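You operate a simulated robot arm through the tools that you are given. There is no shell and no other tool. Be economical: measure what you need, move in short steps, check, and stop when the job is done.

The job below is to be done with a simulated two-armed robot. You get a single attempt, and the scene is never put back.

## Task
Wipe the oil off the plate on the chuck, release it, demagnetise it and test it on the meter pad.
Fine: green pad, back in its place; switch off once the plate is clear; the last test shows 5 or less. Set down upright: green scouring pad. What is to be rubbed or washed off counts as gone when no trace of it is left.
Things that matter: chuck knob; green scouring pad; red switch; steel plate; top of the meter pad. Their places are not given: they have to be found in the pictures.

It is judged by the outcome, as a careful person would: the job done as asked, and still so three seconds after it is handed in. It fails if anything else is knocked over, pushed out of place, dropped, spilled or broken.

## Robot
Two 7-joint arms with two-finger parallel grippers on one trunk that stands fixed in place. Base frame: the origin is at the foot of the trunk, x ahead of it, y to its left, z up. Units: m, rad, N and s.
The left shoulder is at [0.06, 0.143, 0.99], the right one opposite. With the tool pointing down near the work surface each hand reaches from about 0.32 to 0.74 m from the base axis, measured 20 degrees to its own side. Payload 1.57 kg a hand.
The TCP of each hand is the grasp point between the finger pads, 0.03 m short of the fingertips. In the tool frame z runs along the fingers and y along their closing line. The gripper opens to 0.11 m. The fingers are 0.024 m wide and 0.012 m thick; the gripper's body (0.048 by 0.112 m) begins 0.078 m behind the TCP.
Orientation is that of the tool frame in the base frame, as a unit quaternion [w, x, y, z]. With the fingers straight down and closing along the base's y, the tool's x points along the base's -x, its y along +y and its z along -z.

## Interface
- The arms move only by the tool nudge_tool. It takes "left_increments", "right_increments" or both (then of equal length, played together; a hand with none holds still); each is a list of rows, each an object of numbers (a shift or turn left out is 0, a gripper value left out holds the last): "x", "y", "z": the shift along the tool's x, y, z in mm; "ax", "ay", "az": the turn, a rotation vector about the tool's x, y, z in degrees; "gripper": the finger opening in mm, from 0 to 110. In form: [{"x": .., "y": .., "z": .., "ax": .., "ay": .., "az": .., "gripper": ..}, ...]. A call has 1 to 10 rows; each row is the pose to reach, as a shift and turn from the pose commanded when the call began, along the tool's axes at that moment. Each row takes 0.2 s and may step no farther than 0.05 m and 0.15 rad from the row before; otherwise, or with a gripper value out of range, the whole call is refused. Where a pose cannot be reached the arm comes as near as it can. A force on the tool above 40 N (or 10 N above the force at the start of the call, whichever is more), or a blocked arm, ends the call early, and 0.2 s more pass. The fingers move at their own pace (about 0.045 m/s each) and stop on an object; they squeeze with about 26 N. The grip force told is the motor's: it shows also when the fingers shut on nothing. Time passes only in rows, and 0.2 s behind the last, so rows that repeat a pose let the fingers close. The reply holds the time, the measured pose of the TCP, the force on the tool along the base axes, the opening and the grip force, in the units named above and with some noise, with the torque about the TCP (base axes, N m) and any sound that the robot's microphone picked up.
- Cameras (640 x 400 px; columns grow to the right, rows downward): "scene" is now at [0.046, -0.0179, 1.5993]; the picture's right is [-0.23, -0.97, 0.00], its down [-0.74, 0.18, -0.65] and it looks along [0.63, -0.15, -0.76] (base axes); focal length 329 px, centre (320, 200). "left" rides on the left gripper at [0.07, -0.016, -0.141] in its tool frame; the picture's right is [0.23, 0.97, 0.00], its down [-0.85, 0.20, -0.48] and it looks along [-0.47, 0.11, 0.88] (tool axes); focal length 222 px, centre (320, 200). "right" rides on the right gripper at [0.07, 0.016, -0.141] in its tool frame; the picture's right is [-0.23, 0.97, 0.00], its down [-0.86, -0.20, -0.48] and it looks along [-0.47, -0.11, 0.88] (tool axes); focal length 222 px, centre (320, 200).
- capture(camera): a new picture of that camera. No time passes.
- move_column(by): slides the trunk up (or, below 0, down) by that many m; the arms and the scene camera ride with it, the base frame stays. It gives what a move gives, with no picture.
- head_to(pan, tilt): turns the head with the scene camera to pan (to the left, within 1.501 rad either way) and tilt (down, from -0.506 to 1.204), counted from straight ahead of the robot. It gives what a move gives.
- probe_pixels(camera, pixels): for up to 12 pixels [column, row] of the newest picture of that camera ("zoom" is the newest enlarged one), the place [x, y, z] in the base frame of the surface seen there, good to about 0.002 m. No time passes.
- zoom(camera, box): a new picture of the part [left, top, right, bottom] of that camera's present view, enlarged. No time passes.
- sign_off(): hands the job in; it is judged then, once.

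Work in short steps. Measure before you move; look again where a grasp or a placing could have gone wrong, and mend it. You have 80 turns and 56 pictures in all, those below and enlarged ones among them. Open the grippers and draw the arms clear of the work before you hand the job in, unless the task says otherwise; then end with one line.

The tools are called after "Emit:" as a command line: name --argument value ..., lists and objects as JSON in quotes. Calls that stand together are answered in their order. nudge_tool: Moves the arms, as the interface text tells. Its arguments: {"type":"object","properties":{"left_increments":{"type":"array"},"right_increments":{"type":"array"}},"required":[]} The other tools are called the same way: move_column (by) slides the trunk up or down; head_to (pan, tilt) turns the head that bears the scene camera; capture (camera) takes a picture; probe_pixels (camera, pixels) gives the place of the surface under pixels of a picture; zoom (camera, box) takes an enlarged picture of a part of a camera's view; sign_off () hands the job in.

At the start:

```text
clock: 0.0
left_eef_pos: [0.446, 0.1185, 1.1826]
left_tool_rot: [0.001, 0.001, 1.0, 0.0]
left_ft_force: [0.8, -0.7, 0.5]
left_moment: [0.07, 0.0, -0.03]
left_opening: 0.1101
left_grasp_force: 0.0
right_eef_pos: [0.4139, -0.2057, 1.1829]
right_tool_rot: [0.001, -0.001, 1.0, -0.001]
right_ft_force: [0.0, 0.3, 0.6]
right_moment: [0.0, -0.03, 0.0]
right_opening: 0.1099
right_grasp_force: 0.2
trunk travel left (down, up): [-0.589, 0.001]
head pan, tilt: [-0.237, 0.86]
```

scene: 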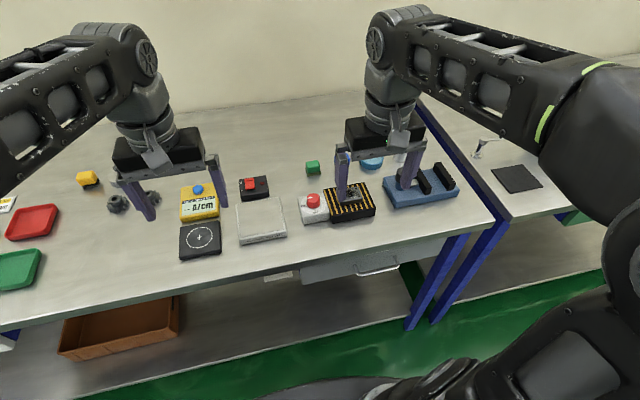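
right: 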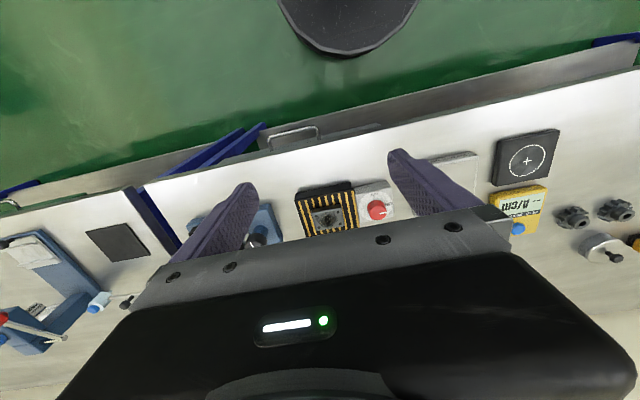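
left: 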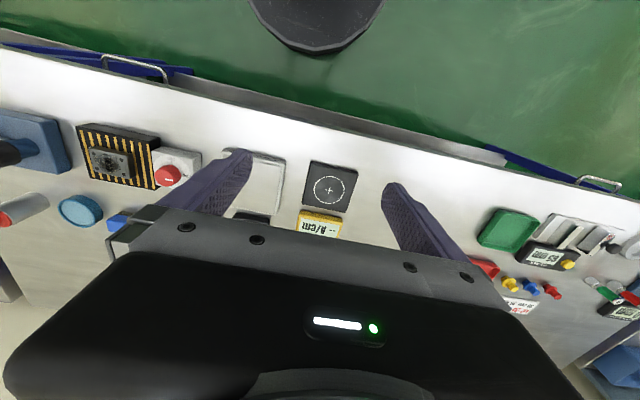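

The chuck with plate looks to be around (350,200), the knob at (313,203), meter at (200,205), a red switch at (250,187). I enlarge the middle to see them better.

Emit:
zoom --camera "scene" --box '[160, 140, 480, 280]'

Emit:
zoom --camera "left" --box '[0, 90, 370, 270]'

```text
2.00 times, centred on (320, 210) of scene
```

zoom: 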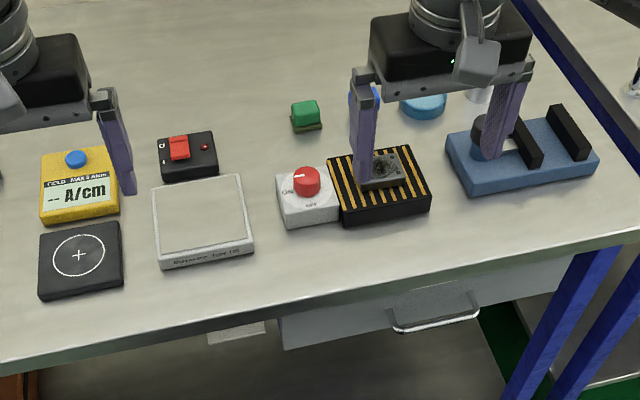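

```text
1.73 times, centred on (185, 180) of left
```

zoom: 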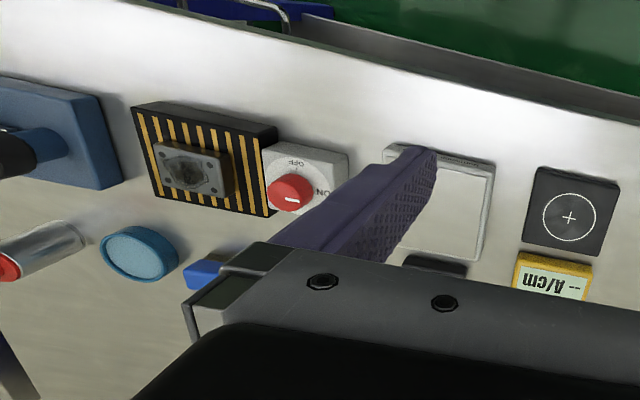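

Let me measure the main items in the scene picture.

Emit:
probe_pixels --camera "scene" --pixels '[[199, 239], [198, 189], [260, 220], [249, 184], [313, 200], [312, 165], [345, 212], [372, 190], [280, 260], [312, 174], [365, 210], [300, 217]]'

Emit:
nudge_tool --left_increments '[{"y": 40}, {"y": 80}, {"y": 120}]' --right_increments '[{"y": -40}, {"y": -80}, {"y": -120}]'

Emit:
zoom --camera "scene" --box '[230, 140, 390, 240]'

Emit:
zoom --camera "scene" --box '[160, 160, 320, 260]'

```text
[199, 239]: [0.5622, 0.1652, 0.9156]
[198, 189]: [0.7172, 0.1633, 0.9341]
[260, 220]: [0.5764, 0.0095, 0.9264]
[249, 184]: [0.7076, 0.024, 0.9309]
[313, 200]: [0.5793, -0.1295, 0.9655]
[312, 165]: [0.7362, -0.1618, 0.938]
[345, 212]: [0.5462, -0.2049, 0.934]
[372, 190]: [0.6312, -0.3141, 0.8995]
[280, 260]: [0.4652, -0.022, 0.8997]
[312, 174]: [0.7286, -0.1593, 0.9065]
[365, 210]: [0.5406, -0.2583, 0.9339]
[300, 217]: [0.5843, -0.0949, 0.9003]
```

```text
clock: 0.8
left_eef_pos: [0.4471, 0.2387, 1.1833]
left_tool_rot: [0.001, 0.001, 1.0, 0.0]
left_ft_force: [0.6, -0.6, 0.0]
left_moment: [-0.02, 0.01, 0.01]
left_opening: 0.1102
left_grasp_force: 0.1
right_eef_pos: [0.4159, -0.3267, 1.1834]
right_tool_rot: [0.0, 0.0, 1.0, 0.0]
right_ft_force: [0.4, -0.1, -0.5]
right_moment: [0.05, 0.03, 0.03]
right_opening: 0.11
right_grasp_force: 0.0
trunk travel left (down, up): [-0.589, 0.001]
head pan, tilt: [-0.237, 0.86]
```

```text
4.00 times, centred on (310, 190) of scene
```

zoom: 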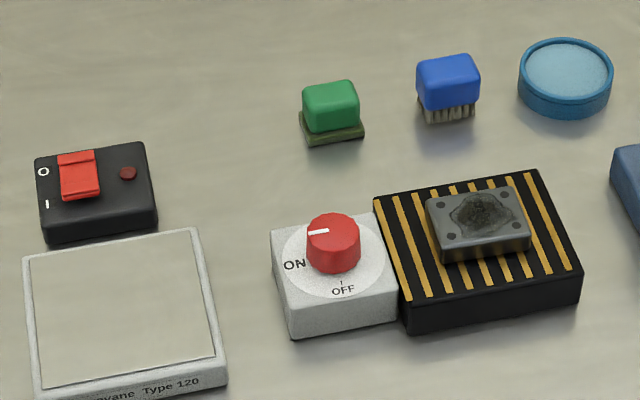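

```text
4.00 times, centred on (240, 210) of scene
```

zoom: 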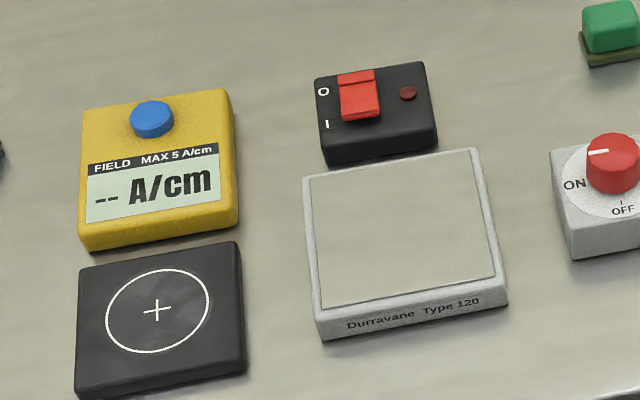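

Now clear view. I measure corners of the pad, plate, chuck and knob precisely.

Emit:
probe_pixels --camera "scene" --pixels '[[306.75, 163], [317.5, 161], [319, 165], [307.5, 166], [306.5, 173], [320.3, 172.7], [337.5, 189.5], [358, 187.5], [361.5, 199], [341, 201.5], [350, 196], [332.5, 212]]'

Emit:
probe_pixels --camera "scene" --pixels '[[313.5, 195], [308, 198], [318.5, 196], [313, 201], [313.5, 206], [333, 207], [303, 207], [324, 192], [364, 184], [373, 207], [309.5, 197.8], [315, 210]]'

Emit:
probe_pixels --camera "scene" --pixels '[[198, 188], [249, 180], [249.5, 184], [250, 188], [262, 183], [199, 237], [181, 228], [219, 223], [221, 250], [180, 255], [250, 218], [240, 230]]'

```text
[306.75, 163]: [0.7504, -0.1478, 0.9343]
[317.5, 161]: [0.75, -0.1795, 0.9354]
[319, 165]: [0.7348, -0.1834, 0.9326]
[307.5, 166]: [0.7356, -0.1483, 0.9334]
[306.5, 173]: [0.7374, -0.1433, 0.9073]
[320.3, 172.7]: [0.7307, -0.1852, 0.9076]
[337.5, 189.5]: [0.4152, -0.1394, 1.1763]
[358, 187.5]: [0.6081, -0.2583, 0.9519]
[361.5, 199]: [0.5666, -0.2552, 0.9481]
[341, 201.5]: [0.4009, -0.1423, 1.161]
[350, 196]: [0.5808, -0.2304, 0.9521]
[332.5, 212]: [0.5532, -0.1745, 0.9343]
```

```text
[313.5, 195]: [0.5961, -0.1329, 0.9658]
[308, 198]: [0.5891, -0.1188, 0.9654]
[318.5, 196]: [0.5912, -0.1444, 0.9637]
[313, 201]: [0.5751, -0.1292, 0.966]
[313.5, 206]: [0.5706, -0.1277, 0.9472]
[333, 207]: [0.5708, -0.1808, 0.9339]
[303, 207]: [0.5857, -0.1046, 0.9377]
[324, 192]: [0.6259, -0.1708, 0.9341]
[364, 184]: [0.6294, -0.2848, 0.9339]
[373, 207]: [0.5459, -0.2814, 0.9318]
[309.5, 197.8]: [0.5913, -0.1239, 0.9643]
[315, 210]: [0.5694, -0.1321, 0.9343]
```

```text
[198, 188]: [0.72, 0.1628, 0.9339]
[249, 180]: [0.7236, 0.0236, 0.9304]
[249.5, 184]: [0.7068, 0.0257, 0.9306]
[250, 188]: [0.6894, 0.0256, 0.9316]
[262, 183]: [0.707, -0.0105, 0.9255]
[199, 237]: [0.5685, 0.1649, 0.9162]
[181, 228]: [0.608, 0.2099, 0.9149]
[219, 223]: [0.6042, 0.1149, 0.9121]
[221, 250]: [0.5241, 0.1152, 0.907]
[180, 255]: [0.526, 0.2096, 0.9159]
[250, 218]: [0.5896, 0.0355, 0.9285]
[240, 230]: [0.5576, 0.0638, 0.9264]
```

Newest measurements: pad about (0.745,-0.165), handle top z 0.936; plate top 0.952 on chuck top 0.934. I bring the right hand toward the pad, above, and look.

Emit:
nudge_tool --right_increments '[{"x": -35, "y": 23, "z": 9, "gripper": 70}, {"x": -70, "y": 46, "z": 18}, {"x": -105, "y": 69, "z": 27}, {"x": -140, "y": 92, "z": 36}, {"x": -175, "y": 115, "z": 45}, {"x": -210, "y": 138, "z": 54}, {"x": -245, "y": 161, "z": 63}, {"x": -245, "y": 161, "z": 63}]'

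Emit:
capture --camera "right"

Emit:
capture --camera "scene"

```text
clock: 2.6
left_eef_pos: [0.4467, 0.2376, 1.1825]
left_tool_rot: [0.002, 0.0, 1.0, 0.0]
left_ft_force: [-0.8, 0.2, -0.3]
left_moment: [0.02, 0.0, -0.01]
left_opening: 0.1099
left_grasp_force: 0.0
right_eef_pos: [0.5818, -0.1483, 1.0995]
right_tool_rot: [0.004, -0.001, 1.0, 0.0]
right_ft_force: [0.3, 0.4, 0.5]
right_moment: [0.0, -0.02, 0.04]
right_opening: 0.0701
right_grasp_force: 0.0
right hand out of reach, approached as far as the arm can: row 4, 5, 6, 7, 8
trunk travel left (down, up): [-0.589, 0.001]
head pan, tilt: [-0.237, 0.86]
```

```text
48 pictures are left
```

right: 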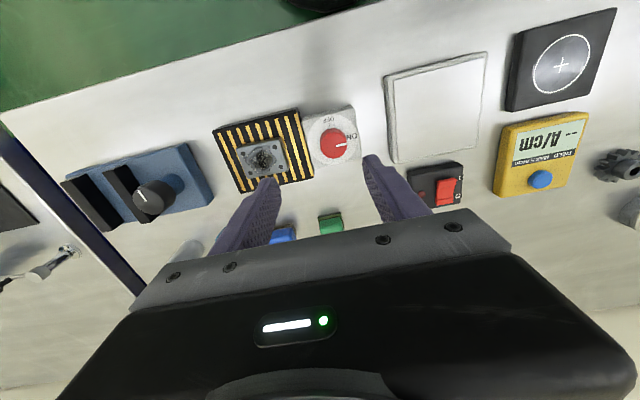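

```text
47 pictures are left
```

scene: 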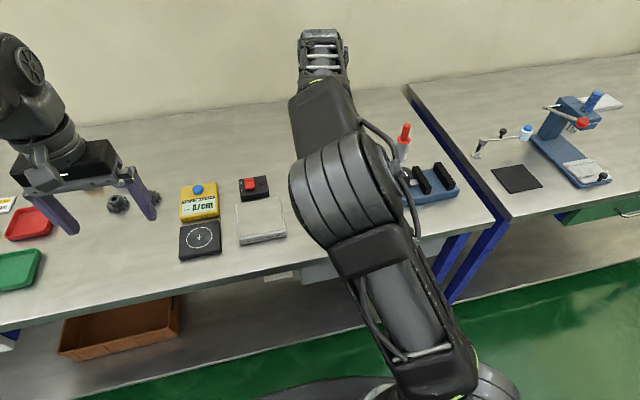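

Reach is limited up high with the tool vertical, so I tilt the fingers outward about 12° and come lower, then see where it lands.

Emit:
nudge_tool --right_increments '[{"ay": -6, "z": 30}, {"ay": -12, "z": 60}, {"ay": -12, "z": 90}, {"ay": -12, "z": 100}]'

```text
clock: 3.6
left_eef_pos: [0.4475, 0.238, 1.1836]
left_tool_rot: [0.001, 0.0, 1.0, 0.0]
left_ft_force: [0.8, -0.6, 0.2]
left_moment: [-0.03, -0.01, 0.0]
left_opening: 0.11
left_grasp_force: 0.2
right_eef_pos: [0.5809, -0.1486, 1.001]
right_tool_rot: [0.105, 0.0, 0.994, 0.0]
right_ft_force: [1.0, 0.5, 0.3]
right_moment: [-0.02, 0.01, 0.0]
right_opening: 0.07
right_grasp_force: 0.1
trunk travel left (down, up): [-0.589, 0.001]
head pan, tilt: [-0.237, 0.86]
```

Tilt direction is right and the pose is in reach. Now forward to just behind the pad at the same height and look.

Emit:
nudge_tool --right_increments '[{"x": -36, "y": -6, "z": 8}, {"x": -72, "y": -11, "z": 15}, {"x": -107, "y": -16, "z": 23}, {"x": -107, "y": -16, "z": 23}]'

Emit:
capture --camera "right"

Emit:
capture --camera "scene"

```text
clock: 4.6
left_eef_pos: [0.4464, 0.2398, 1.1826]
left_tool_rot: [0.002, 0.001, 1.0, 0.001]
left_ft_force: [-0.3, 0.0, 0.3]
left_moment: [0.01, 0.0, -0.01]
left_opening: 0.1101
left_grasp_force: 0.1
right_eef_pos: [0.6397, -0.1552, 1.002]
right_tool_rot: [0.107, -0.001, 0.994, 0.0]
right_ft_force: [-0.6, -0.6, 0.1]
right_moment: [0.02, -0.04, -0.01]
right_opening: 0.0702
right_grasp_force: 0.1
right hand out of reach, approached as far as the arm can: row 2, 3, 4
trunk travel left (down, up): [-0.589, 0.001]
head pan, tilt: [-0.237, 0.86]
```

```text
46 pictures are left
```

right: 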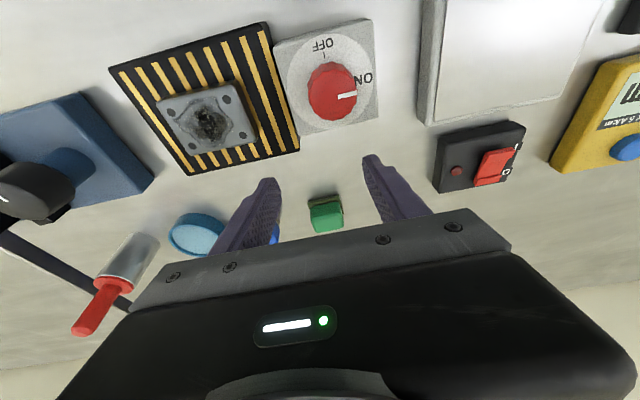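

```text
45 pictures are left
```

scene: 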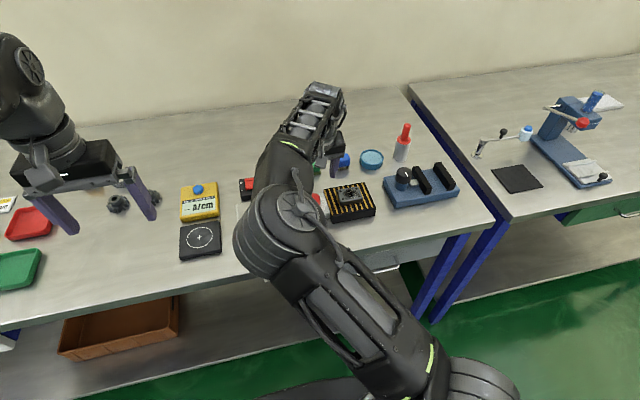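

Still short of the pad, so I tilt another 16° and continue forward, keeping fingertips above the pad (top 0.936).

Emit:
nudge_tool --right_increments '[{"ay": -8}, {"ay": -16}, {"x": -42, "y": -5, "z": 15, "ay": -16}, {"x": -85, "y": -10, "z": 31, "ay": -16}, {"x": -85, "y": -10, "z": 31, "ay": -16}]'

Emit:
capture --camera "right"

```text
clock: 5.8
left_eef_pos: [0.4473, 0.2386, 1.1823]
left_tool_rot: [0.002, 0.001, 1.0, -0.001]
left_ft_force: [0.0, 0.7, 0.3]
left_moment: [0.03, 0.03, 0.0]
left_opening: 0.1099
left_grasp_force: 0.1
right_eef_pos: [0.7007, -0.1525, 0.9961]
right_tool_rot: [0.243, 0.0, 0.97, 0.001]
right_ft_force: [0.6, -0.2, -0.8]
right_moment: [0.02, -0.01, 0.02]
right_opening: 0.0703
right_grasp_force: 0.1
right hand out of reach, approached as far as the arm can: row 4, 5
trunk travel left (down, up): [-0.589, 0.001]
head pan, tilt: [-0.237, 0.86]
```

```text
44 pictures are left
```

right: 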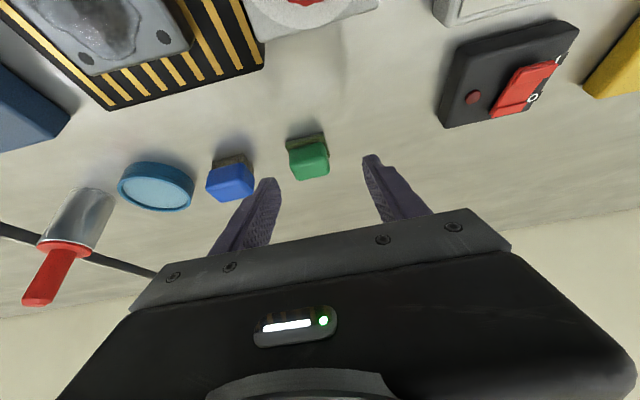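

The pad is at (310,160), blue brush at (230,180). I probe its corners from this closer view.

Emit:
probe_pixels --camera "right" --pixels '[[292, 152], [325, 146], [298, 178], [329, 172], [312, 162], [288, 142], [323, 137], [304, 146], [246, 172], [253, 190], [236, 160], [312, 175]]'

Emit:
zoom --camera "right" --box '[240, 110, 400, 210]'

```text
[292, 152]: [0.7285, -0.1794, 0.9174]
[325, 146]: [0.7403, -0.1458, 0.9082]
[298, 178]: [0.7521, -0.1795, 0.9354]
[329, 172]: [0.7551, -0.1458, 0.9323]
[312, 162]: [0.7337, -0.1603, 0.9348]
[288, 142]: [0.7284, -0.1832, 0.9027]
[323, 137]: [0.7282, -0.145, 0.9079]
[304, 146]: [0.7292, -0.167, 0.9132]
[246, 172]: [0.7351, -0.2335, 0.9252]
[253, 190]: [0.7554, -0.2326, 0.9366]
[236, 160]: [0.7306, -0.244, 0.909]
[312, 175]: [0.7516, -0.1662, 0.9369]
```

```text
4.00 times, centred on (320, 160) of right
```

zoom: 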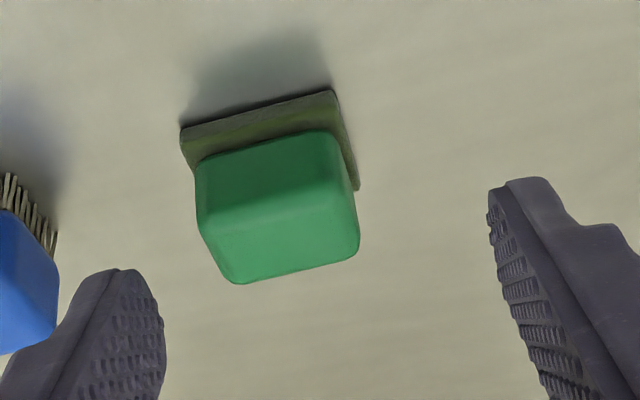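

Pad centre about (0.744,-0.163), handle 0.036 wide, top 0.936. I line up in y, slide down along the tool axis, then close.

Emit:
nudge_tool --right_increments '[{"x": -3.5, "y": -11, "z": 12}, {"x": -3.5, "y": -11, "z": 35}, {"x": -3.5, "y": -11, "z": 50}, {"x": -3.5, "y": -11, "z": 61}, {"x": -3.5, "y": -11, "z": 61}]'

Emit:
zoom --camera "right" --box '[200, 90, 440, 240]'

```text
clock: 7.0
left_eef_pos: [0.4465, 0.2382, 1.1832]
left_tool_rot: [0.002, 0.001, 1.0, 0.0]
left_ft_force: [0.4, 0.5, 0.1]
left_moment: [-0.03, 0.0, 0.01]
left_opening: 0.1101
left_grasp_force: 0.0
right_eef_pos: [0.6966, -0.1451, 0.956]
right_tool_rot: [0.243, 0.0, 0.97, 0.001]
right_ft_force: [-0.7, 0.0, -0.1]
right_moment: [0.03, 0.02, 0.0]
right_opening: 0.0699
right_grasp_force: 0.0
right hand out of reach, approached as far as the arm can: row 1, 2, 3, 4, 5
trunk travel left (down, up): [-0.589, 0.001]
head pan, tilt: [-0.237, 0.86]
```

```text
2.67 times, centred on (320, 165) of right
```

zoom: 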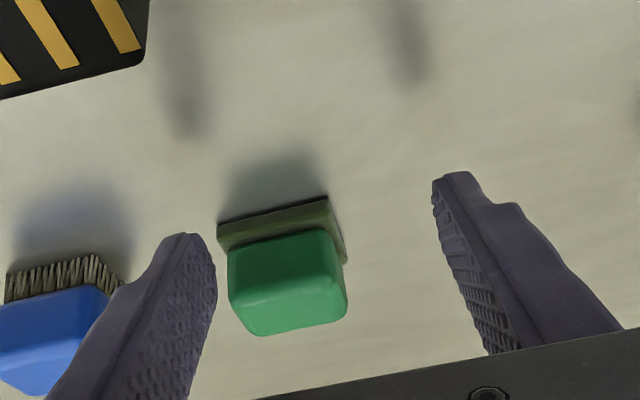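

The arm stopped short again (0.697 in x) although it shouldn't be fully stretched. I look at the arm's posture.

Emit:
capture --camera "scene"

```text
41 pictures are left
```

scene: 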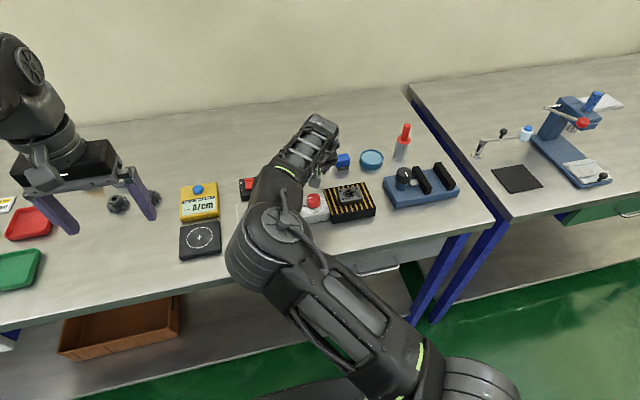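

I probe points on the right arm to learn its geometry (shoulder, elbow, wrist).

Emit:
probe_pixels --camera "scene" --pixels '[[480, 385], [430, 380], [380, 340], [300, 280], [245, 250], [285, 230], [270, 190], [295, 155], [320, 130], [345, 290]]'

```text
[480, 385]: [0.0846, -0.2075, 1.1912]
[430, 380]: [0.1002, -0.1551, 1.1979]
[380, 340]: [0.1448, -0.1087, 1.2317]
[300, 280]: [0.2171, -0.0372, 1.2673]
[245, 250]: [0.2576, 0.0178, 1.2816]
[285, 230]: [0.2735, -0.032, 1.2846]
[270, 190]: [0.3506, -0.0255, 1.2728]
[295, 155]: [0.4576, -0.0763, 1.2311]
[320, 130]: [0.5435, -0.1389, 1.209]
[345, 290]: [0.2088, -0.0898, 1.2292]
```

The elbow is bent about 60° inward, so the arm isn't stretched; it's a posture limit. I back off up, swing to the right over y≈-0.25, and push forward from there to see if the posture changes.

Emit:
nudge_tool --right_increments '[{"x": 11, "z": -34}, {"x": 22, "z": -68}, {"x": 33, "z": -101}, {"x": 33, "y": -50, "z": -101}, {"x": 33, "y": -100, "z": -101}, {"x": 33, "y": -140, "z": -101}]'

Emit:
nudge_tool --right_increments '[{"x": -35, "z": 18}, {"x": -70, "z": 37}, {"x": -105, "z": 56}, {"x": -105, "z": 56}]'

```text
clock: 8.4
left_eef_pos: [0.4481, 0.2417, 1.1819]
left_tool_rot: [0.001, -0.001, 1.0, -0.001]
left_ft_force: [1.0, -0.7, 0.2]
left_moment: [-0.05, 0.04, -0.02]
left_opening: 0.1101
left_grasp_force: 0.1
right_eef_pos: [0.6217, -0.282, 1.0322]
right_tool_rot: [0.244, -0.002, 0.97, -0.001]
right_ft_force: [0.1, 0.6, -0.2]
right_moment: [-0.09, 0.04, 0.01]
right_opening: 0.0702
right_grasp_force: 0.1
right hand out of reach, approached as far as the arm can: row 6
trunk travel left (down, up): [-0.589, 0.001]
head pan, tilt: [-0.237, 0.86]
```

```text
clock: 9.4
left_eef_pos: [0.4455, 0.2381, 1.1834]
left_tool_rot: [0.001, 0.0, 1.0, -0.001]
left_ft_force: [-0.6, 0.2, 0.5]
left_moment: [0.0, -0.02, 0.03]
left_opening: 0.1098
left_grasp_force: 0.0
right_eef_pos: [0.6543, -0.2424, 1.0374]
right_tool_rot: [0.242, 0.0, 0.97, 0.001]
right_ft_force: [-0.5, -1.1, 0.8]
right_moment: [0.0, -0.02, 0.03]
right_opening: 0.07
right_grasp_force: 0.0
right hand out of reach, approached as far as the arm can: row 1, 2, 3, 4
trunk travel left (down, up): [-0.589, 0.001]
head pan, tilt: [-0.237, 0.86]
```

Still limited, so I try the other freedom: back off high, then lower the trunk so shoulder and wrist heights fit better.

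Emit:
nudge_tool --right_increments '[{"x": 16, "y": 0, "z": -34}, {"x": 33, "y": 0, "z": -69}, {"x": 50, "y": -15, "z": -103}, {"x": 66, "y": -25, "z": -138}, {"x": 83, "y": -35, "z": -172}]'

Emit:
move_column --by -0.12

```text
clock: 10.6
left_eef_pos: [0.4466, 0.2365, 1.1832]
left_tool_rot: [0.002, 0.0, 1.0, 0.0]
left_ft_force: [-1.0, -0.4, 0.2]
left_moment: [0.01, -0.07, 0.0]
left_opening: 0.1101
left_grasp_force: 0.0
right_eef_pos: [0.4947, -0.2768, 1.1505]
right_tool_rot: [0.243, 0.0, 0.97, 0.001]
right_ft_force: [0.8, 0.0, 0.3]
right_moment: [0.05, -0.02, 0.01]
right_opening: 0.0702
right_grasp_force: 0.3
trunk travel left (down, up): [-0.589, 0.001]
head pan, tilt: [-0.237, 0.86]
```

```text
clock: 12.1
left_eef_pos: [0.4463, 0.2384, 1.064]
left_tool_rot: [0.002, 0.001, 1.0, 0.0]
left_ft_force: [-0.1, -0.6, -0.1]
left_moment: [0.0, -0.03, -0.01]
left_opening: 0.1101
left_grasp_force: 0.1
right_eef_pos: [0.4963, -0.2751, 1.0287]
right_tool_rot: [0.243, 0.0, 0.97, 0.0]
right_ft_force: [0.1, 0.7, 0.2]
right_moment: [-0.01, 0.03, 0.01]
right_opening: 0.0701
right_grasp_force: 0.0
trunk travel left (down, up): [-0.469, 0.121]
head pan, tilt: [-0.237, 0.86]
```

Now forward again to the pre-grasp point (0.71,-0.164,0.99) passing above the knob.

Emit:
nudge_tool --right_increments '[{"x": -26, "y": 28, "z": 16}, {"x": -52, "y": 56, "z": 33}, {"x": -78, "y": 84, "z": 49}, {"x": -105, "y": 111, "z": 66}, {"x": -137, "y": 111, "z": 100}, {"x": -169, "y": 111, "z": 135}, {"x": -169, "y": 111, "z": 135}]'

```text
clock: 13.7
left_eef_pos: [0.4472, 0.2374, 1.0642]
left_tool_rot: [0.002, 0.0, 1.0, 0.0]
left_ft_force: [0.1, -0.7, 0.2]
left_moment: [0.02, 0.0, -0.01]
left_opening: 0.1102
left_grasp_force: 0.1
right_eef_pos: [0.7022, -0.1651, 0.9906]
right_tool_rot: [0.244, -0.002, 0.97, 0.0]
right_ft_force: [-0.1, 0.6, 0.7]
right_moment: [-0.02, -0.04, 0.02]
right_opening: 0.0701
right_grasp_force: 0.0
right hand out of reach, approached as far as the arm can: row 6, 7
trunk travel left (down, up): [-0.469, 0.121]
head pan, tilt: [-0.237, 0.86]
```

Slightly better. I continue along the tool axis toward the grasp point.

Emit:
nudge_tool --right_increments '[{"x": -6, "z": 18}, {"x": -6, "z": 36}, {"x": -6, "z": 52}, {"x": -6, "z": 52}]'

Emit:
capture --camera "scene"

```text
clock: 14.7
left_eef_pos: [0.4459, 0.2385, 1.0634]
left_tool_rot: [0.001, 0.0, 1.0, -0.001]
left_ft_force: [0.7, 0.4, -0.1]
left_moment: [0.03, -0.03, 0.01]
left_opening: 0.11
left_grasp_force: 0.1
right_eef_pos: [0.7072, -0.1482, 0.9516]
right_tool_rot: [0.243, 0.001, 0.97, 0.001]
right_ft_force: [0.4, -0.5, 0.6]
right_moment: [0.03, 0.02, 0.02]
right_opening: 0.07
right_grasp_force: 0.0
right hand out of reach, approached as far as the arm can: row 1, 2, 3, 4
trunk travel left (down, up): [-0.469, 0.121]
head pan, tilt: [-0.237, 0.86]
```

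```text
40 pictures are left
```

scene: 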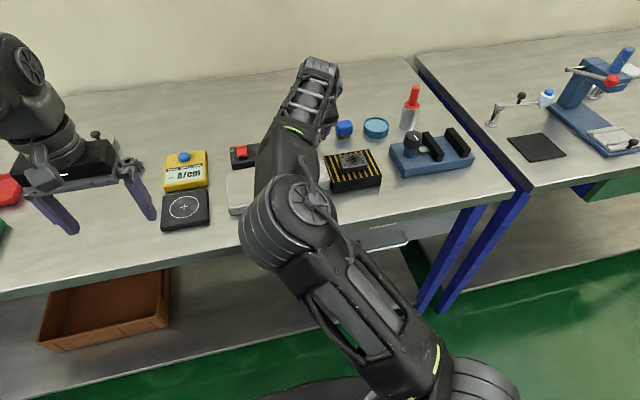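

The trunk drop helped. I back off a bit, tilt 12° more (to 40°), and approach again.

Emit:
nudge_tool --right_increments '[{"z": -30}, {"z": -45, "ay": -6, "y": -8}, {"z": -45, "ay": -12, "y": -16}, {"z": -45, "ay": -12, "y": -16}]'

Emit:
move_column --by -0.04

```text
clock: 15.7
left_eef_pos: [0.4465, 0.2384, 1.0643]
left_tool_rot: [0.001, 0.0, 1.0, 0.0]
left_ft_force: [0.3, 0.5, 0.6]
left_moment: [0.01, 0.02, 0.0]
left_opening: 0.11
left_grasp_force: 0.0
right_eef_pos: [0.6837, -0.1635, 0.9907]
right_tool_rot: [0.343, 0.001, 0.939, -0.001]
right_ft_force: [-0.2, 0.7, 0.0]
right_moment: [-0.02, -0.02, 0.0]
right_opening: 0.0699
right_grasp_force: 0.0
trunk travel left (down, up): [-0.469, 0.121]
head pan, tilt: [-0.237, 0.86]
```

```text
clock: 16.5
left_eef_pos: [0.4473, 0.2387, 1.0245]
left_tool_rot: [0.002, 0.0, 1.0, 0.0]
left_ft_force: [0.2, 0.0, 0.0]
left_moment: [0.0, -0.03, 0.0]
left_opening: 0.1102
left_grasp_force: 0.1
right_eef_pos: [0.6846, -0.1632, 0.951]
right_tool_rot: [0.343, 0.001, 0.939, 0.0]
right_ft_force: [0.4, 0.1, -0.5]
right_moment: [-0.01, 0.01, -0.02]
right_opening: 0.07
right_grasp_force: 0.0
trunk travel left (down, up): [-0.429, 0.161]
head pan, tilt: [-0.237, 0.86]
```

Now 40° tilt at (0.685,-0.163,0.951), fingers straddling the pad's y. I slide forward to the grasp point (0.727, z 0.942).

Emit:
nudge_tool --right_increments '[{"x": -13, "z": 14}, {"x": -26.6, "z": 32}, {"x": -26.6, "z": 34}, {"x": -26.6, "z": 34}]'

Emit:
zoom --camera "right" --box '[200, 90, 440, 240]'

```text
clock: 17.5
left_eef_pos: [0.4462, 0.2383, 1.0233]
left_tool_rot: [0.002, 0.0, 1.0, -0.001]
left_ft_force: [0.1, 0.5, -0.6]
left_moment: [-0.01, 0.03, 0.01]
left_opening: 0.11
left_grasp_force: 0.1
right_eef_pos: [0.7275, -0.1635, 0.9411]
right_tool_rot: [0.343, 0.001, 0.939, -0.001]
right_ft_force: [-1.0, -0.1, -0.2]
right_moment: [-0.01, 0.0, 0.02]
right_opening: 0.0699
right_grasp_force: 0.1
trunk travel left (down, up): [-0.429, 0.161]
head pan, tilt: [-0.237, 0.86]
```

```text
2.67 times, centred on (320, 165) of right
```

zoom: 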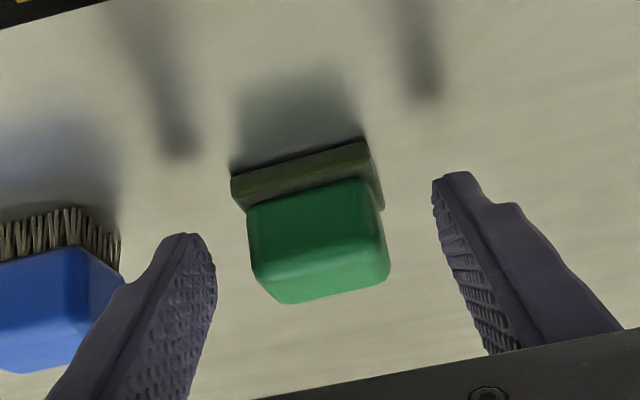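

It reached the grasp point exactly, and the handle sits between the fingers. Closing.

Emit:
nudge_tool --right_increments '[{"gripper": 28}, {"gripper": 28}, {"gripper": 28}, {"gripper": 28}]'

Emit:
zoom --camera "right" --box '[200, 90, 440, 240]'

```text
clock: 18.5
left_eef_pos: [0.4457, 0.2375, 1.0228]
left_tool_rot: [0.002, -0.001, 1.0, 0.0]
left_ft_force: [-0.4, 0.3, 0.1]
left_moment: [-0.01, -0.04, 0.03]
left_opening: 0.1098
left_grasp_force: 0.1
right_eef_pos: [0.7269, -0.1645, 0.9426]
right_tool_rot: [0.342, 0.0, 0.94, 0.0]
right_ft_force: [0.7, -0.3, -0.1]
right_moment: [0.0, -0.02, -0.01]
right_opening: 0.0393
right_grasp_force: 25.9
trunk travel left (down, up): [-0.429, 0.161]
head pan, tilt: [-0.237, 0.86]
```

```text
2.67 times, centred on (320, 165) of right
```

zoom: 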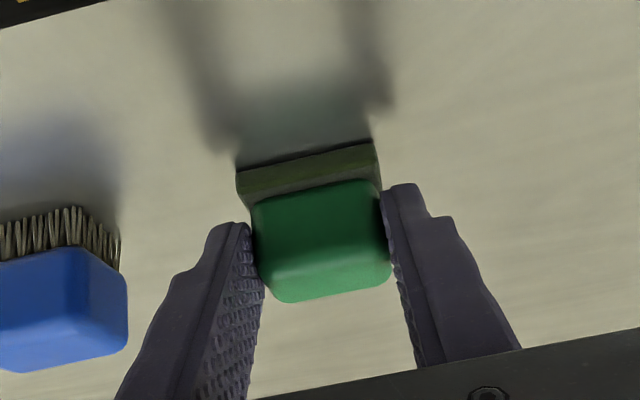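

Gripped at 39 mm. I lift straight up 60 mm, and enlarge the plate in the scene view.

Emit:
nudge_tool --right_increments '[{"x": -13, "z": -15}, {"x": -26, "z": -31}, {"x": -38.6, "z": -46}]'

Emit:
zoom --camera "scene" --box '[305, 135, 401, 195]'

```text
clock: 19.3
left_eef_pos: [0.4462, 0.2375, 1.024]
left_tool_rot: [0.001, 0.0, 1.0, 0.0]
left_ft_force: [-0.3, 0.0, 0.2]
left_moment: [-0.02, 0.01, 0.02]
left_opening: 0.1099
left_grasp_force: 0.1
right_eef_pos: [0.7252, -0.1638, 1.0021]
right_tool_rot: [0.343, 0.0, 0.94, -0.001]
right_ft_force: [0.3, -0.5, -0.5]
right_moment: [-0.02, 0.0, 0.04]
right_opening: 0.0389
right_grasp_force: 26.1
trunk travel left (down, up): [-0.429, 0.161]
head pan, tilt: [-0.237, 0.86]
```

```text
6.67 times, centred on (353, 165) of scene
```

zoom: 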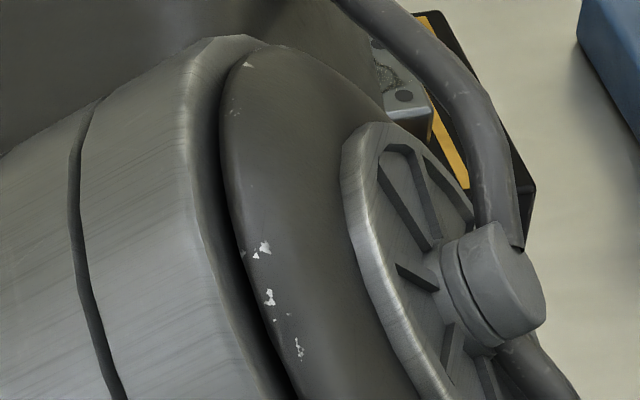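

The arm hides the plate from the scene camera. I use the right-hand camera instead.

Emit:
capture --camera "right"

```text
36 pictures are left
```

right: 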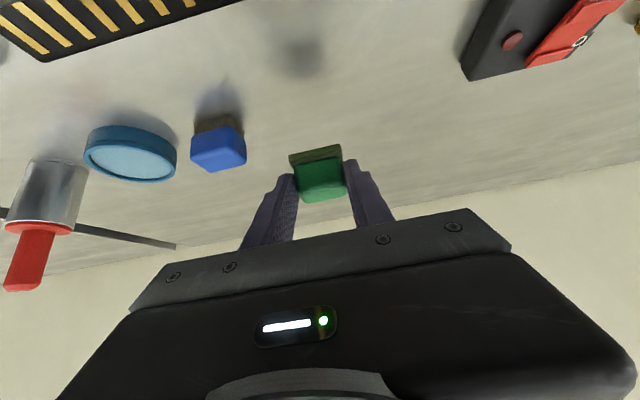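

I carry the pad to about 100 mm above the plate and look down there.

Emit:
nudge_tool --right_increments '[{"x": 20, "y": -13, "z": -30}, {"x": 46, "y": -30, "z": -61}, {"x": 72, "y": -48, "z": -91}, {"x": 98.5, "y": -67, "z": -122}, {"x": 98.5, "y": -67, "z": -122}]'

Emit:
capture --camera "right"

Emit:
capture --camera "scene"

```text
clock: 20.5
left_eef_pos: [0.4478, 0.2388, 1.0234]
left_tool_rot: [0.001, 0.0, 1.0, 0.001]
left_ft_force: [0.2, -1.2, -0.4]
left_moment: [0.02, 0.01, -0.03]
left_opening: 0.11
left_grasp_force: 0.0
right_eef_pos: [0.5718, -0.2291, 1.0307]
right_tool_rot: [0.343, 0.0, 0.939, 0.001]
right_ft_force: [0.5, 0.0, 0.2]
right_moment: [0.0, 0.06, 0.04]
right_opening: 0.0391
right_grasp_force: 26.0
trunk travel left (down, up): [-0.429, 0.161]
head pan, tilt: [-0.237, 0.86]
```

```text
35 pictures are left
```

right: 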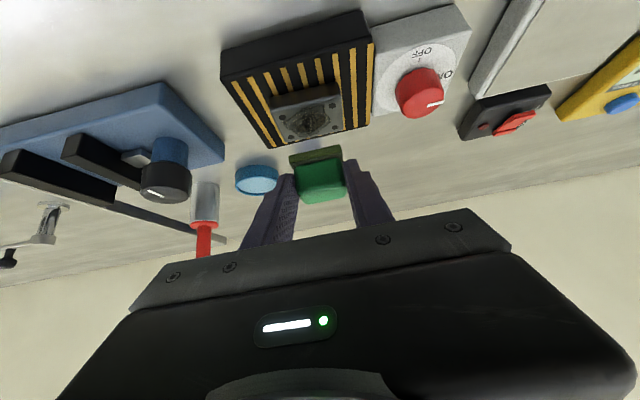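

```text
34 pictures are left
```

scene: 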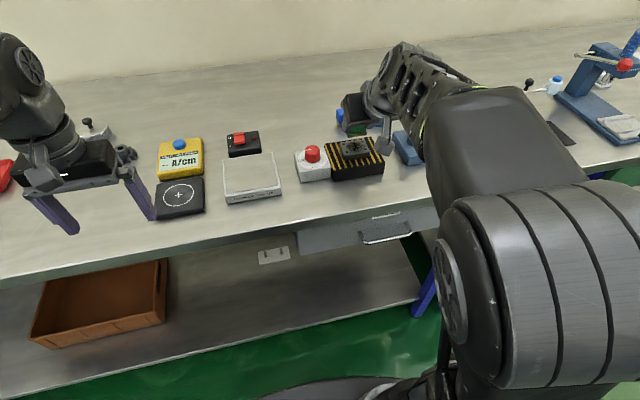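

The plate is now visible at (355,147). I enlarge it.

Emit:
zoom --camera "scene" --box '[290, 125, 402, 195]'

Emit:
probe_pixels --camera "right" --pixels '[[271, 97], [335, 82], [341, 129], [282, 141], [311, 118], [296, 131], [330, 98]]'

```text
5.71 times, centred on (346, 160) of scene
```

zoom: 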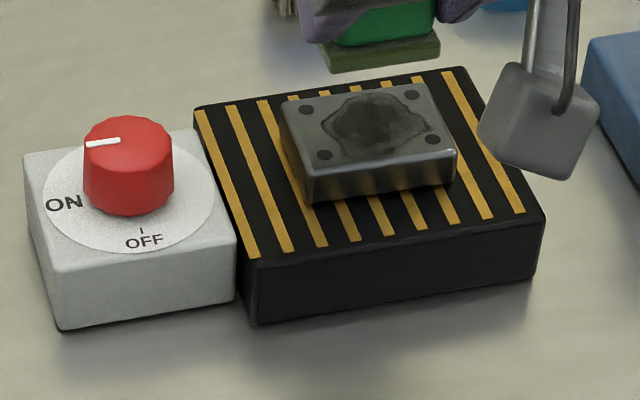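

```text
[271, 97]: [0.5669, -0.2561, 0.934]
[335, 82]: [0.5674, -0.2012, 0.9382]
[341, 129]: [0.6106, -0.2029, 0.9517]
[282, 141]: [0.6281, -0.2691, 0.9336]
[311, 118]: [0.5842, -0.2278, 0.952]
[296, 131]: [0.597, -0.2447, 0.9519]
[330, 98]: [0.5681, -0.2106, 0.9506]
```

Probe the plate's top corners and the oil's outline in the enlarged picture.

Emit:
probe_pixels --camera "zoom" --pixels '[[287, 102], [428, 86], [450, 148], [312, 174], [325, 125], [345, 152], [352, 95], [410, 105], [430, 125], [385, 155], [375, 125], [395, 92]]'

```text
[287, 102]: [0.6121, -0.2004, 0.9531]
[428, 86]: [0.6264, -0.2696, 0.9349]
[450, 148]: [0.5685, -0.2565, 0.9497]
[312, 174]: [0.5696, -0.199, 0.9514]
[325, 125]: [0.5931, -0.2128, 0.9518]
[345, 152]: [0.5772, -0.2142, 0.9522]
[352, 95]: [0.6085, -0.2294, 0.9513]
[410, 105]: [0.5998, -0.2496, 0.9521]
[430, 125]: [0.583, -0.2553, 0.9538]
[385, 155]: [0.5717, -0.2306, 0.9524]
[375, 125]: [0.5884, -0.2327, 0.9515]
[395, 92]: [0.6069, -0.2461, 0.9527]
```

Plate spans x 0.567–0.611, y -0.199…-0.258, top 0.952; oil nearly all of it. Pad bottom is 42 mm below TCP, so contact at TCP z≈0.994; I go down gently.

Emit:
nudge_tool --right_increments '[{"x": 10, "z": 11}, {"x": 19, "z": 23}, {"x": 22, "z": 26}, {"x": 24, "z": 28.5}, {"x": 24, "z": 28.5}]'

```text
clock: 21.7
left_eef_pos: [0.4468, 0.2384, 1.0232]
left_tool_rot: [0.002, 0.0, 1.0, 0.0]
left_ft_force: [-1.1, 0.3, 0.4]
left_moment: [0.0, 0.03, 0.0]
left_opening: 0.11
left_grasp_force: 0.0
right_eef_pos: [0.573, -0.2297, 0.9949]
right_tool_rot: [0.343, 0.001, 0.939, 0.0]
right_ft_force: [-1.1, 0.6, -1.1]
right_moment: [-0.03, -0.01, -0.02]
right_opening: 0.0391
right_grasp_force: 26.5
trunk travel left (down, up): [-0.429, 0.161]
head pan, tilt: [-0.237, 0.86]
```

Barely at contact. Press a few mm more and read the force.

Emit:
nudge_tool --right_increments '[{"x": 1.3, "z": 1.5}, {"x": 2.6, "z": 3}, {"x": 3.2, "z": 3.8}, {"x": 3.2, "z": 3.8}]'

```text
clock: 22.7
left_eef_pos: [0.4457, 0.239, 1.0243]
left_tool_rot: [0.002, 0.0, 1.0, 0.0]
left_ft_force: [0.0, 0.0, 0.2]
left_moment: [0.0, 0.02, 0.04]
left_opening: 0.1101
left_grasp_force: 0.1
right_eef_pos: [0.5728, -0.2291, 0.9935]
right_tool_rot: [0.346, 0.001, 0.938, -0.001]
right_ft_force: [-2.2, -0.7, 20.9]
right_moment: [0.07, -0.11, 0.01]
right_opening: 0.0392
right_grasp_force: 26.0
trunk travel left (down, up): [-0.429, 0.161]
head pan, tilt: [-0.237, 0.86]
```

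Contact at about 21 N. I wipe with overlapping strokes over the plate.

Emit:
nudge_tool --right_increments '[{"y": -14}, {"y": 14}, {"x": -7.6, "z": 6.4, "y": 14}, {"x": -7.6, "z": 6.4, "y": -16}, {"x": 7.6, "z": -6.4, "y": -16}, {"x": 7.6, "z": -6.4, "y": 14}, {"y": 14}, {"y": -14}, {"y": 0}]'

Emit:
zoom --camera "scene" --box '[290, 125, 402, 195]'

```text
clock: 24.7
left_eef_pos: [0.4459, 0.239, 1.0232]
left_tool_rot: [0.001, 0.0, 1.0, 0.001]
left_ft_force: [0.2, 0.1, -1.1]
left_moment: [0.0, -0.01, -0.01]
left_opening: 0.1099
left_grasp_force: 0.0
right_eef_pos: [0.5704, -0.2329, 0.9907]
right_tool_rot: [0.346, 0.002, 0.938, -0.001]
right_ft_force: [0.1, -9.4, 23.5]
right_moment: [-0.27, -0.43, -0.21]
right_opening: 0.0393
right_grasp_force: 25.7
trunk travel left (down, up): [-0.429, 0.161]
head pan, tilt: [-0.237, 0.86]
```

```text
5.71 times, centred on (346, 160) of scene
```

zoom: 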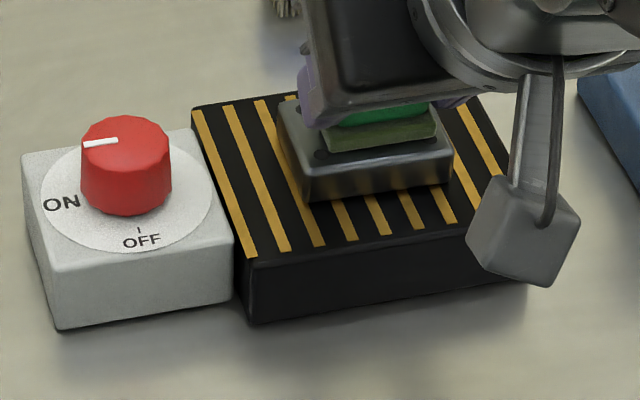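

One pass done with ~23 N. Another pass, then lift and look.

Emit:
nudge_tool --right_increments '[{"y": 16}, {"x": -6, "z": 5, "y": 16}, {"x": -6, "z": 5, "y": -14}, {"x": 0, "z": 0, "y": -14}, {"x": 9, "z": -7.6, "y": -14}, {"x": 9, "z": -7.6, "y": 16}, {"y": 0}]'

Emit:
nudge_tool --right_increments '[{"x": -19, "z": -23}, {"x": -19, "z": -23, "y": -50}, {"x": -19, "z": -23, "y": -60}]'

Emit:
zoom --camera "scene" --box '[290, 125, 402, 195]'

```text
clock: 26.3
left_eef_pos: [0.4451, 0.2399, 1.0234]
left_tool_rot: [0.003, 0.0, 1.0, 0.0]
left_ft_force: [-0.4, 0.5, 0.5]
left_moment: [0.0, -0.02, 0.05]
left_opening: 0.1098
left_grasp_force: 0.0
right_eef_pos: [0.5707, -0.2277, 0.9912]
right_tool_rot: [0.345, 0.0, 0.939, 0.001]
right_ft_force: [0.9, 3.2, 17.6]
right_moment: [0.13, -0.32, 0.12]
right_opening: 0.039
right_grasp_force: 26.1
trunk travel left (down, up): [-0.429, 0.161]
head pan, tilt: [-0.237, 0.86]
```

```text
clock: 27.1
left_eef_pos: [0.4462, 0.2394, 1.0232]
left_tool_rot: [0.002, 0.0, 1.0, 0.001]
left_ft_force: [0.3, -1.2, -0.6]
left_moment: [0.01, 0.0, 0.02]
left_opening: 0.1098
left_grasp_force: 0.0
right_eef_pos: [0.5716, -0.2896, 1.0197]
right_tool_rot: [0.342, 0.0, 0.94, 0.0]
right_ft_force: [0.2, -0.1, 0.2]
right_moment: [0.01, 0.03, -0.01]
right_opening: 0.039
right_grasp_force: 25.7
trunk travel left (down, up): [-0.429, 0.161]
head pan, tilt: [-0.237, 0.86]
```

```text
5.71 times, centred on (346, 160) of scene
```

zoom: 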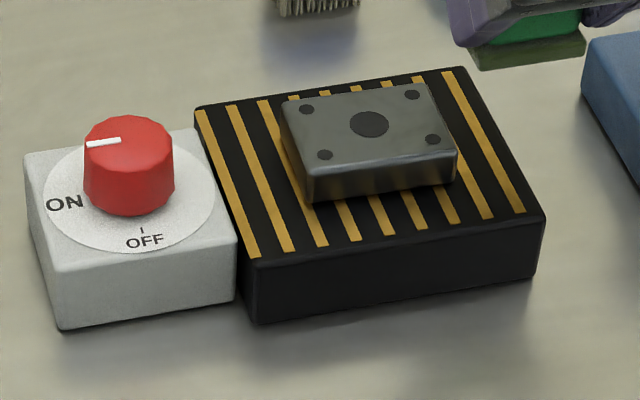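

The plate looks clean (four holes and a centre hole). I check closer for any trace.

Emit:
zoom --camera "scene" --box '[336, 136, 376, 161]'

Emit:
zoom --camera "right" --box '[240, 60, 432, 180]'

```text
16.00 times, centred on (356, 148) of scene
```

zoom: 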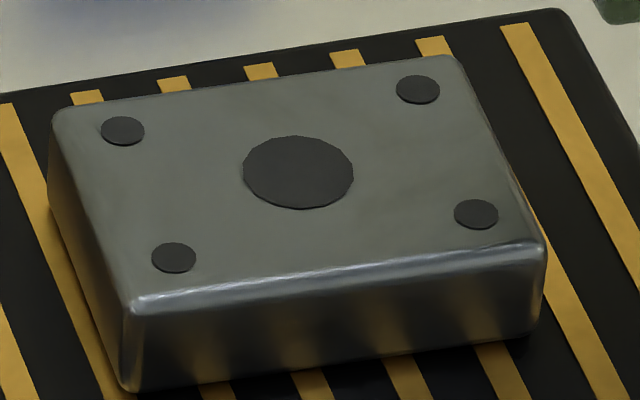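

```text
3.33 times, centred on (336, 120) of right
```

zoom: 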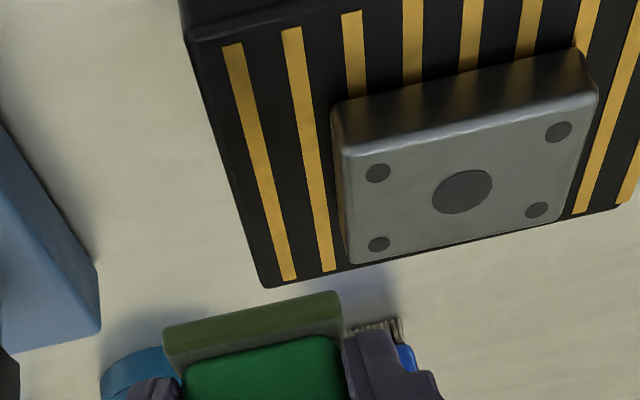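

No trace left. Now the pad goes back: move above its place (TCP 0.727,-0.1645,1.0).

Emit:
nudge_tool --right_increments '[{"x": -22, "y": 25, "z": 20}, {"x": -46, "y": 50, "z": 40}, {"x": -68, "y": 75, "z": 60}, {"x": -90, "y": 100, "z": 83}, {"x": -106, "y": 125, "z": 115}, {"x": -106, "y": 125, "z": 115}]'

```text
clock: 28.5
left_eef_pos: [0.4464, 0.2385, 1.0225]
left_tool_rot: [0.002, 0.001, 1.0, 0.001]
left_ft_force: [-0.3, 0.5, 0.3]
left_moment: [0.01, 0.0, 0.02]
left_opening: 0.1101
left_grasp_force: 0.0
right_eef_pos: [0.7283, -0.1652, 1.0019]
right_tool_rot: [0.342, 0.001, 0.94, -0.001]
right_ft_force: [0.2, -0.3, -1.4]
right_moment: [0.0, 0.0, 0.03]
right_opening: 0.0391
right_grasp_force: 26.0
trunk travel left (down, up): [-0.429, 0.161]
head pan, tilt: [-0.237, 0.86]
```

In place above. Lower straight down to about table contact.

Emit:
nudge_tool --right_increments '[{"x": 14, "z": 16}, {"x": 27, "z": 32}, {"x": 36, "z": 42}, {"x": 38.5, "z": 45.5}, {"x": 40, "z": 47}, {"x": 40, "z": 47}]'

Emit:
zoom --camera "right" --box '[200, 90, 440, 240]'

```text
clock: 29.9
left_eef_pos: [0.4465, 0.2383, 1.024]
left_tool_rot: [0.001, 0.0, 1.0, 0.0]
left_ft_force: [0.4, -0.2, -0.8]
left_moment: [-0.03, 0.01, -0.01]
left_opening: 0.1101
left_grasp_force: 0.0
right_eef_pos: [0.7269, -0.1646, 0.9387]
right_tool_rot: [0.343, 0.0, 0.939, 0.001]
right_ft_force: [0.4, 0.2, -0.6]
right_moment: [0.02, 0.02, 0.01]
right_opening: 0.0391
right_grasp_force: 25.7
trunk travel left (down, up): [-0.429, 0.161]
head pan, tilt: [-0.237, 0.86]
```

```text
2.67 times, centred on (320, 165) of right
```

zoom: 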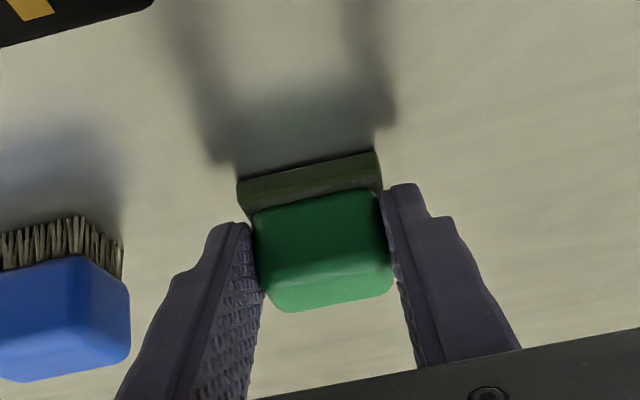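

No contact yet; the pad slid slightly in the grip while wiping. I lower in tiny steps.

Emit:
nudge_tool --right_increments '[{"x": 0.7, "z": 0.8}, {"x": 1.3, "z": 1.5}, {"x": 1.9, "z": 2.3}, {"x": 1.9, "z": 2.3}]'

```text
clock: 30.9
left_eef_pos: [0.4456, 0.2398, 1.0236]
left_tool_rot: [0.002, 0.0, 1.0, 0.0]
left_ft_force: [-0.7, 0.3, -1.0]
left_moment: [-0.02, -0.01, 0.02]
left_opening: 0.11
left_grasp_force: 0.0
right_eef_pos: [0.7268, -0.1652, 0.9376]
right_tool_rot: [0.345, 0.0, 0.938, 0.0]
right_ft_force: [0.0, 1.2, 12.3]
right_moment: [-0.11, -0.08, 0.01]
right_opening: 0.0391
right_grasp_force: 25.6
trunk travel left (down, up): [-0.429, 0.161]
head pan, tilt: [-0.237, 0.86]
```

Contact (12 N). I ease up 1 mm, open to 64 mm, then draw back along the tool axis.

Emit:
nudge_tool --right_increments '[{"x": -0.7, "z": -0.8}, {"x": -0.7, "z": -0.8, "gripper": 64}, {"x": -0.7, "z": -0.8}, {"x": -0.7, "z": -0.8}, {"x": -0.7, "z": -30}, {"x": -0.7, "z": -70}, {"x": -0.7, "z": -100}]'

Emit:
capture --camera "right"

```text
clock: 32.5
left_eef_pos: [0.4462, 0.2383, 1.0239]
left_tool_rot: [0.003, 0.001, 1.0, 0.001]
left_ft_force: [0.4, -0.2, -0.8]
left_moment: [0.01, -0.01, 0.02]
left_opening: 0.11
left_grasp_force: 0.1
right_eef_pos: [0.6611, -0.165, 1.0128]
right_tool_rot: [0.343, 0.0, 0.939, 0.001]
right_ft_force: [-0.4, -0.5, 0.4]
right_moment: [0.0, 0.01, 0.01]
right_opening: 0.0641
right_grasp_force: 0.0
trunk travel left (down, up): [-0.429, 0.161]
head pan, tilt: [-0.237, 0.86]
```

```text
27 pictures are left
```

right: 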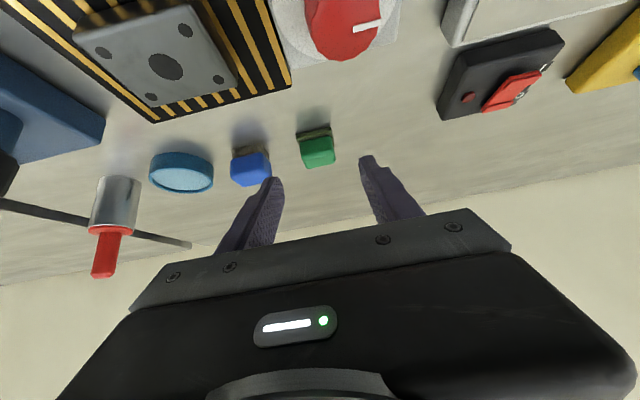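

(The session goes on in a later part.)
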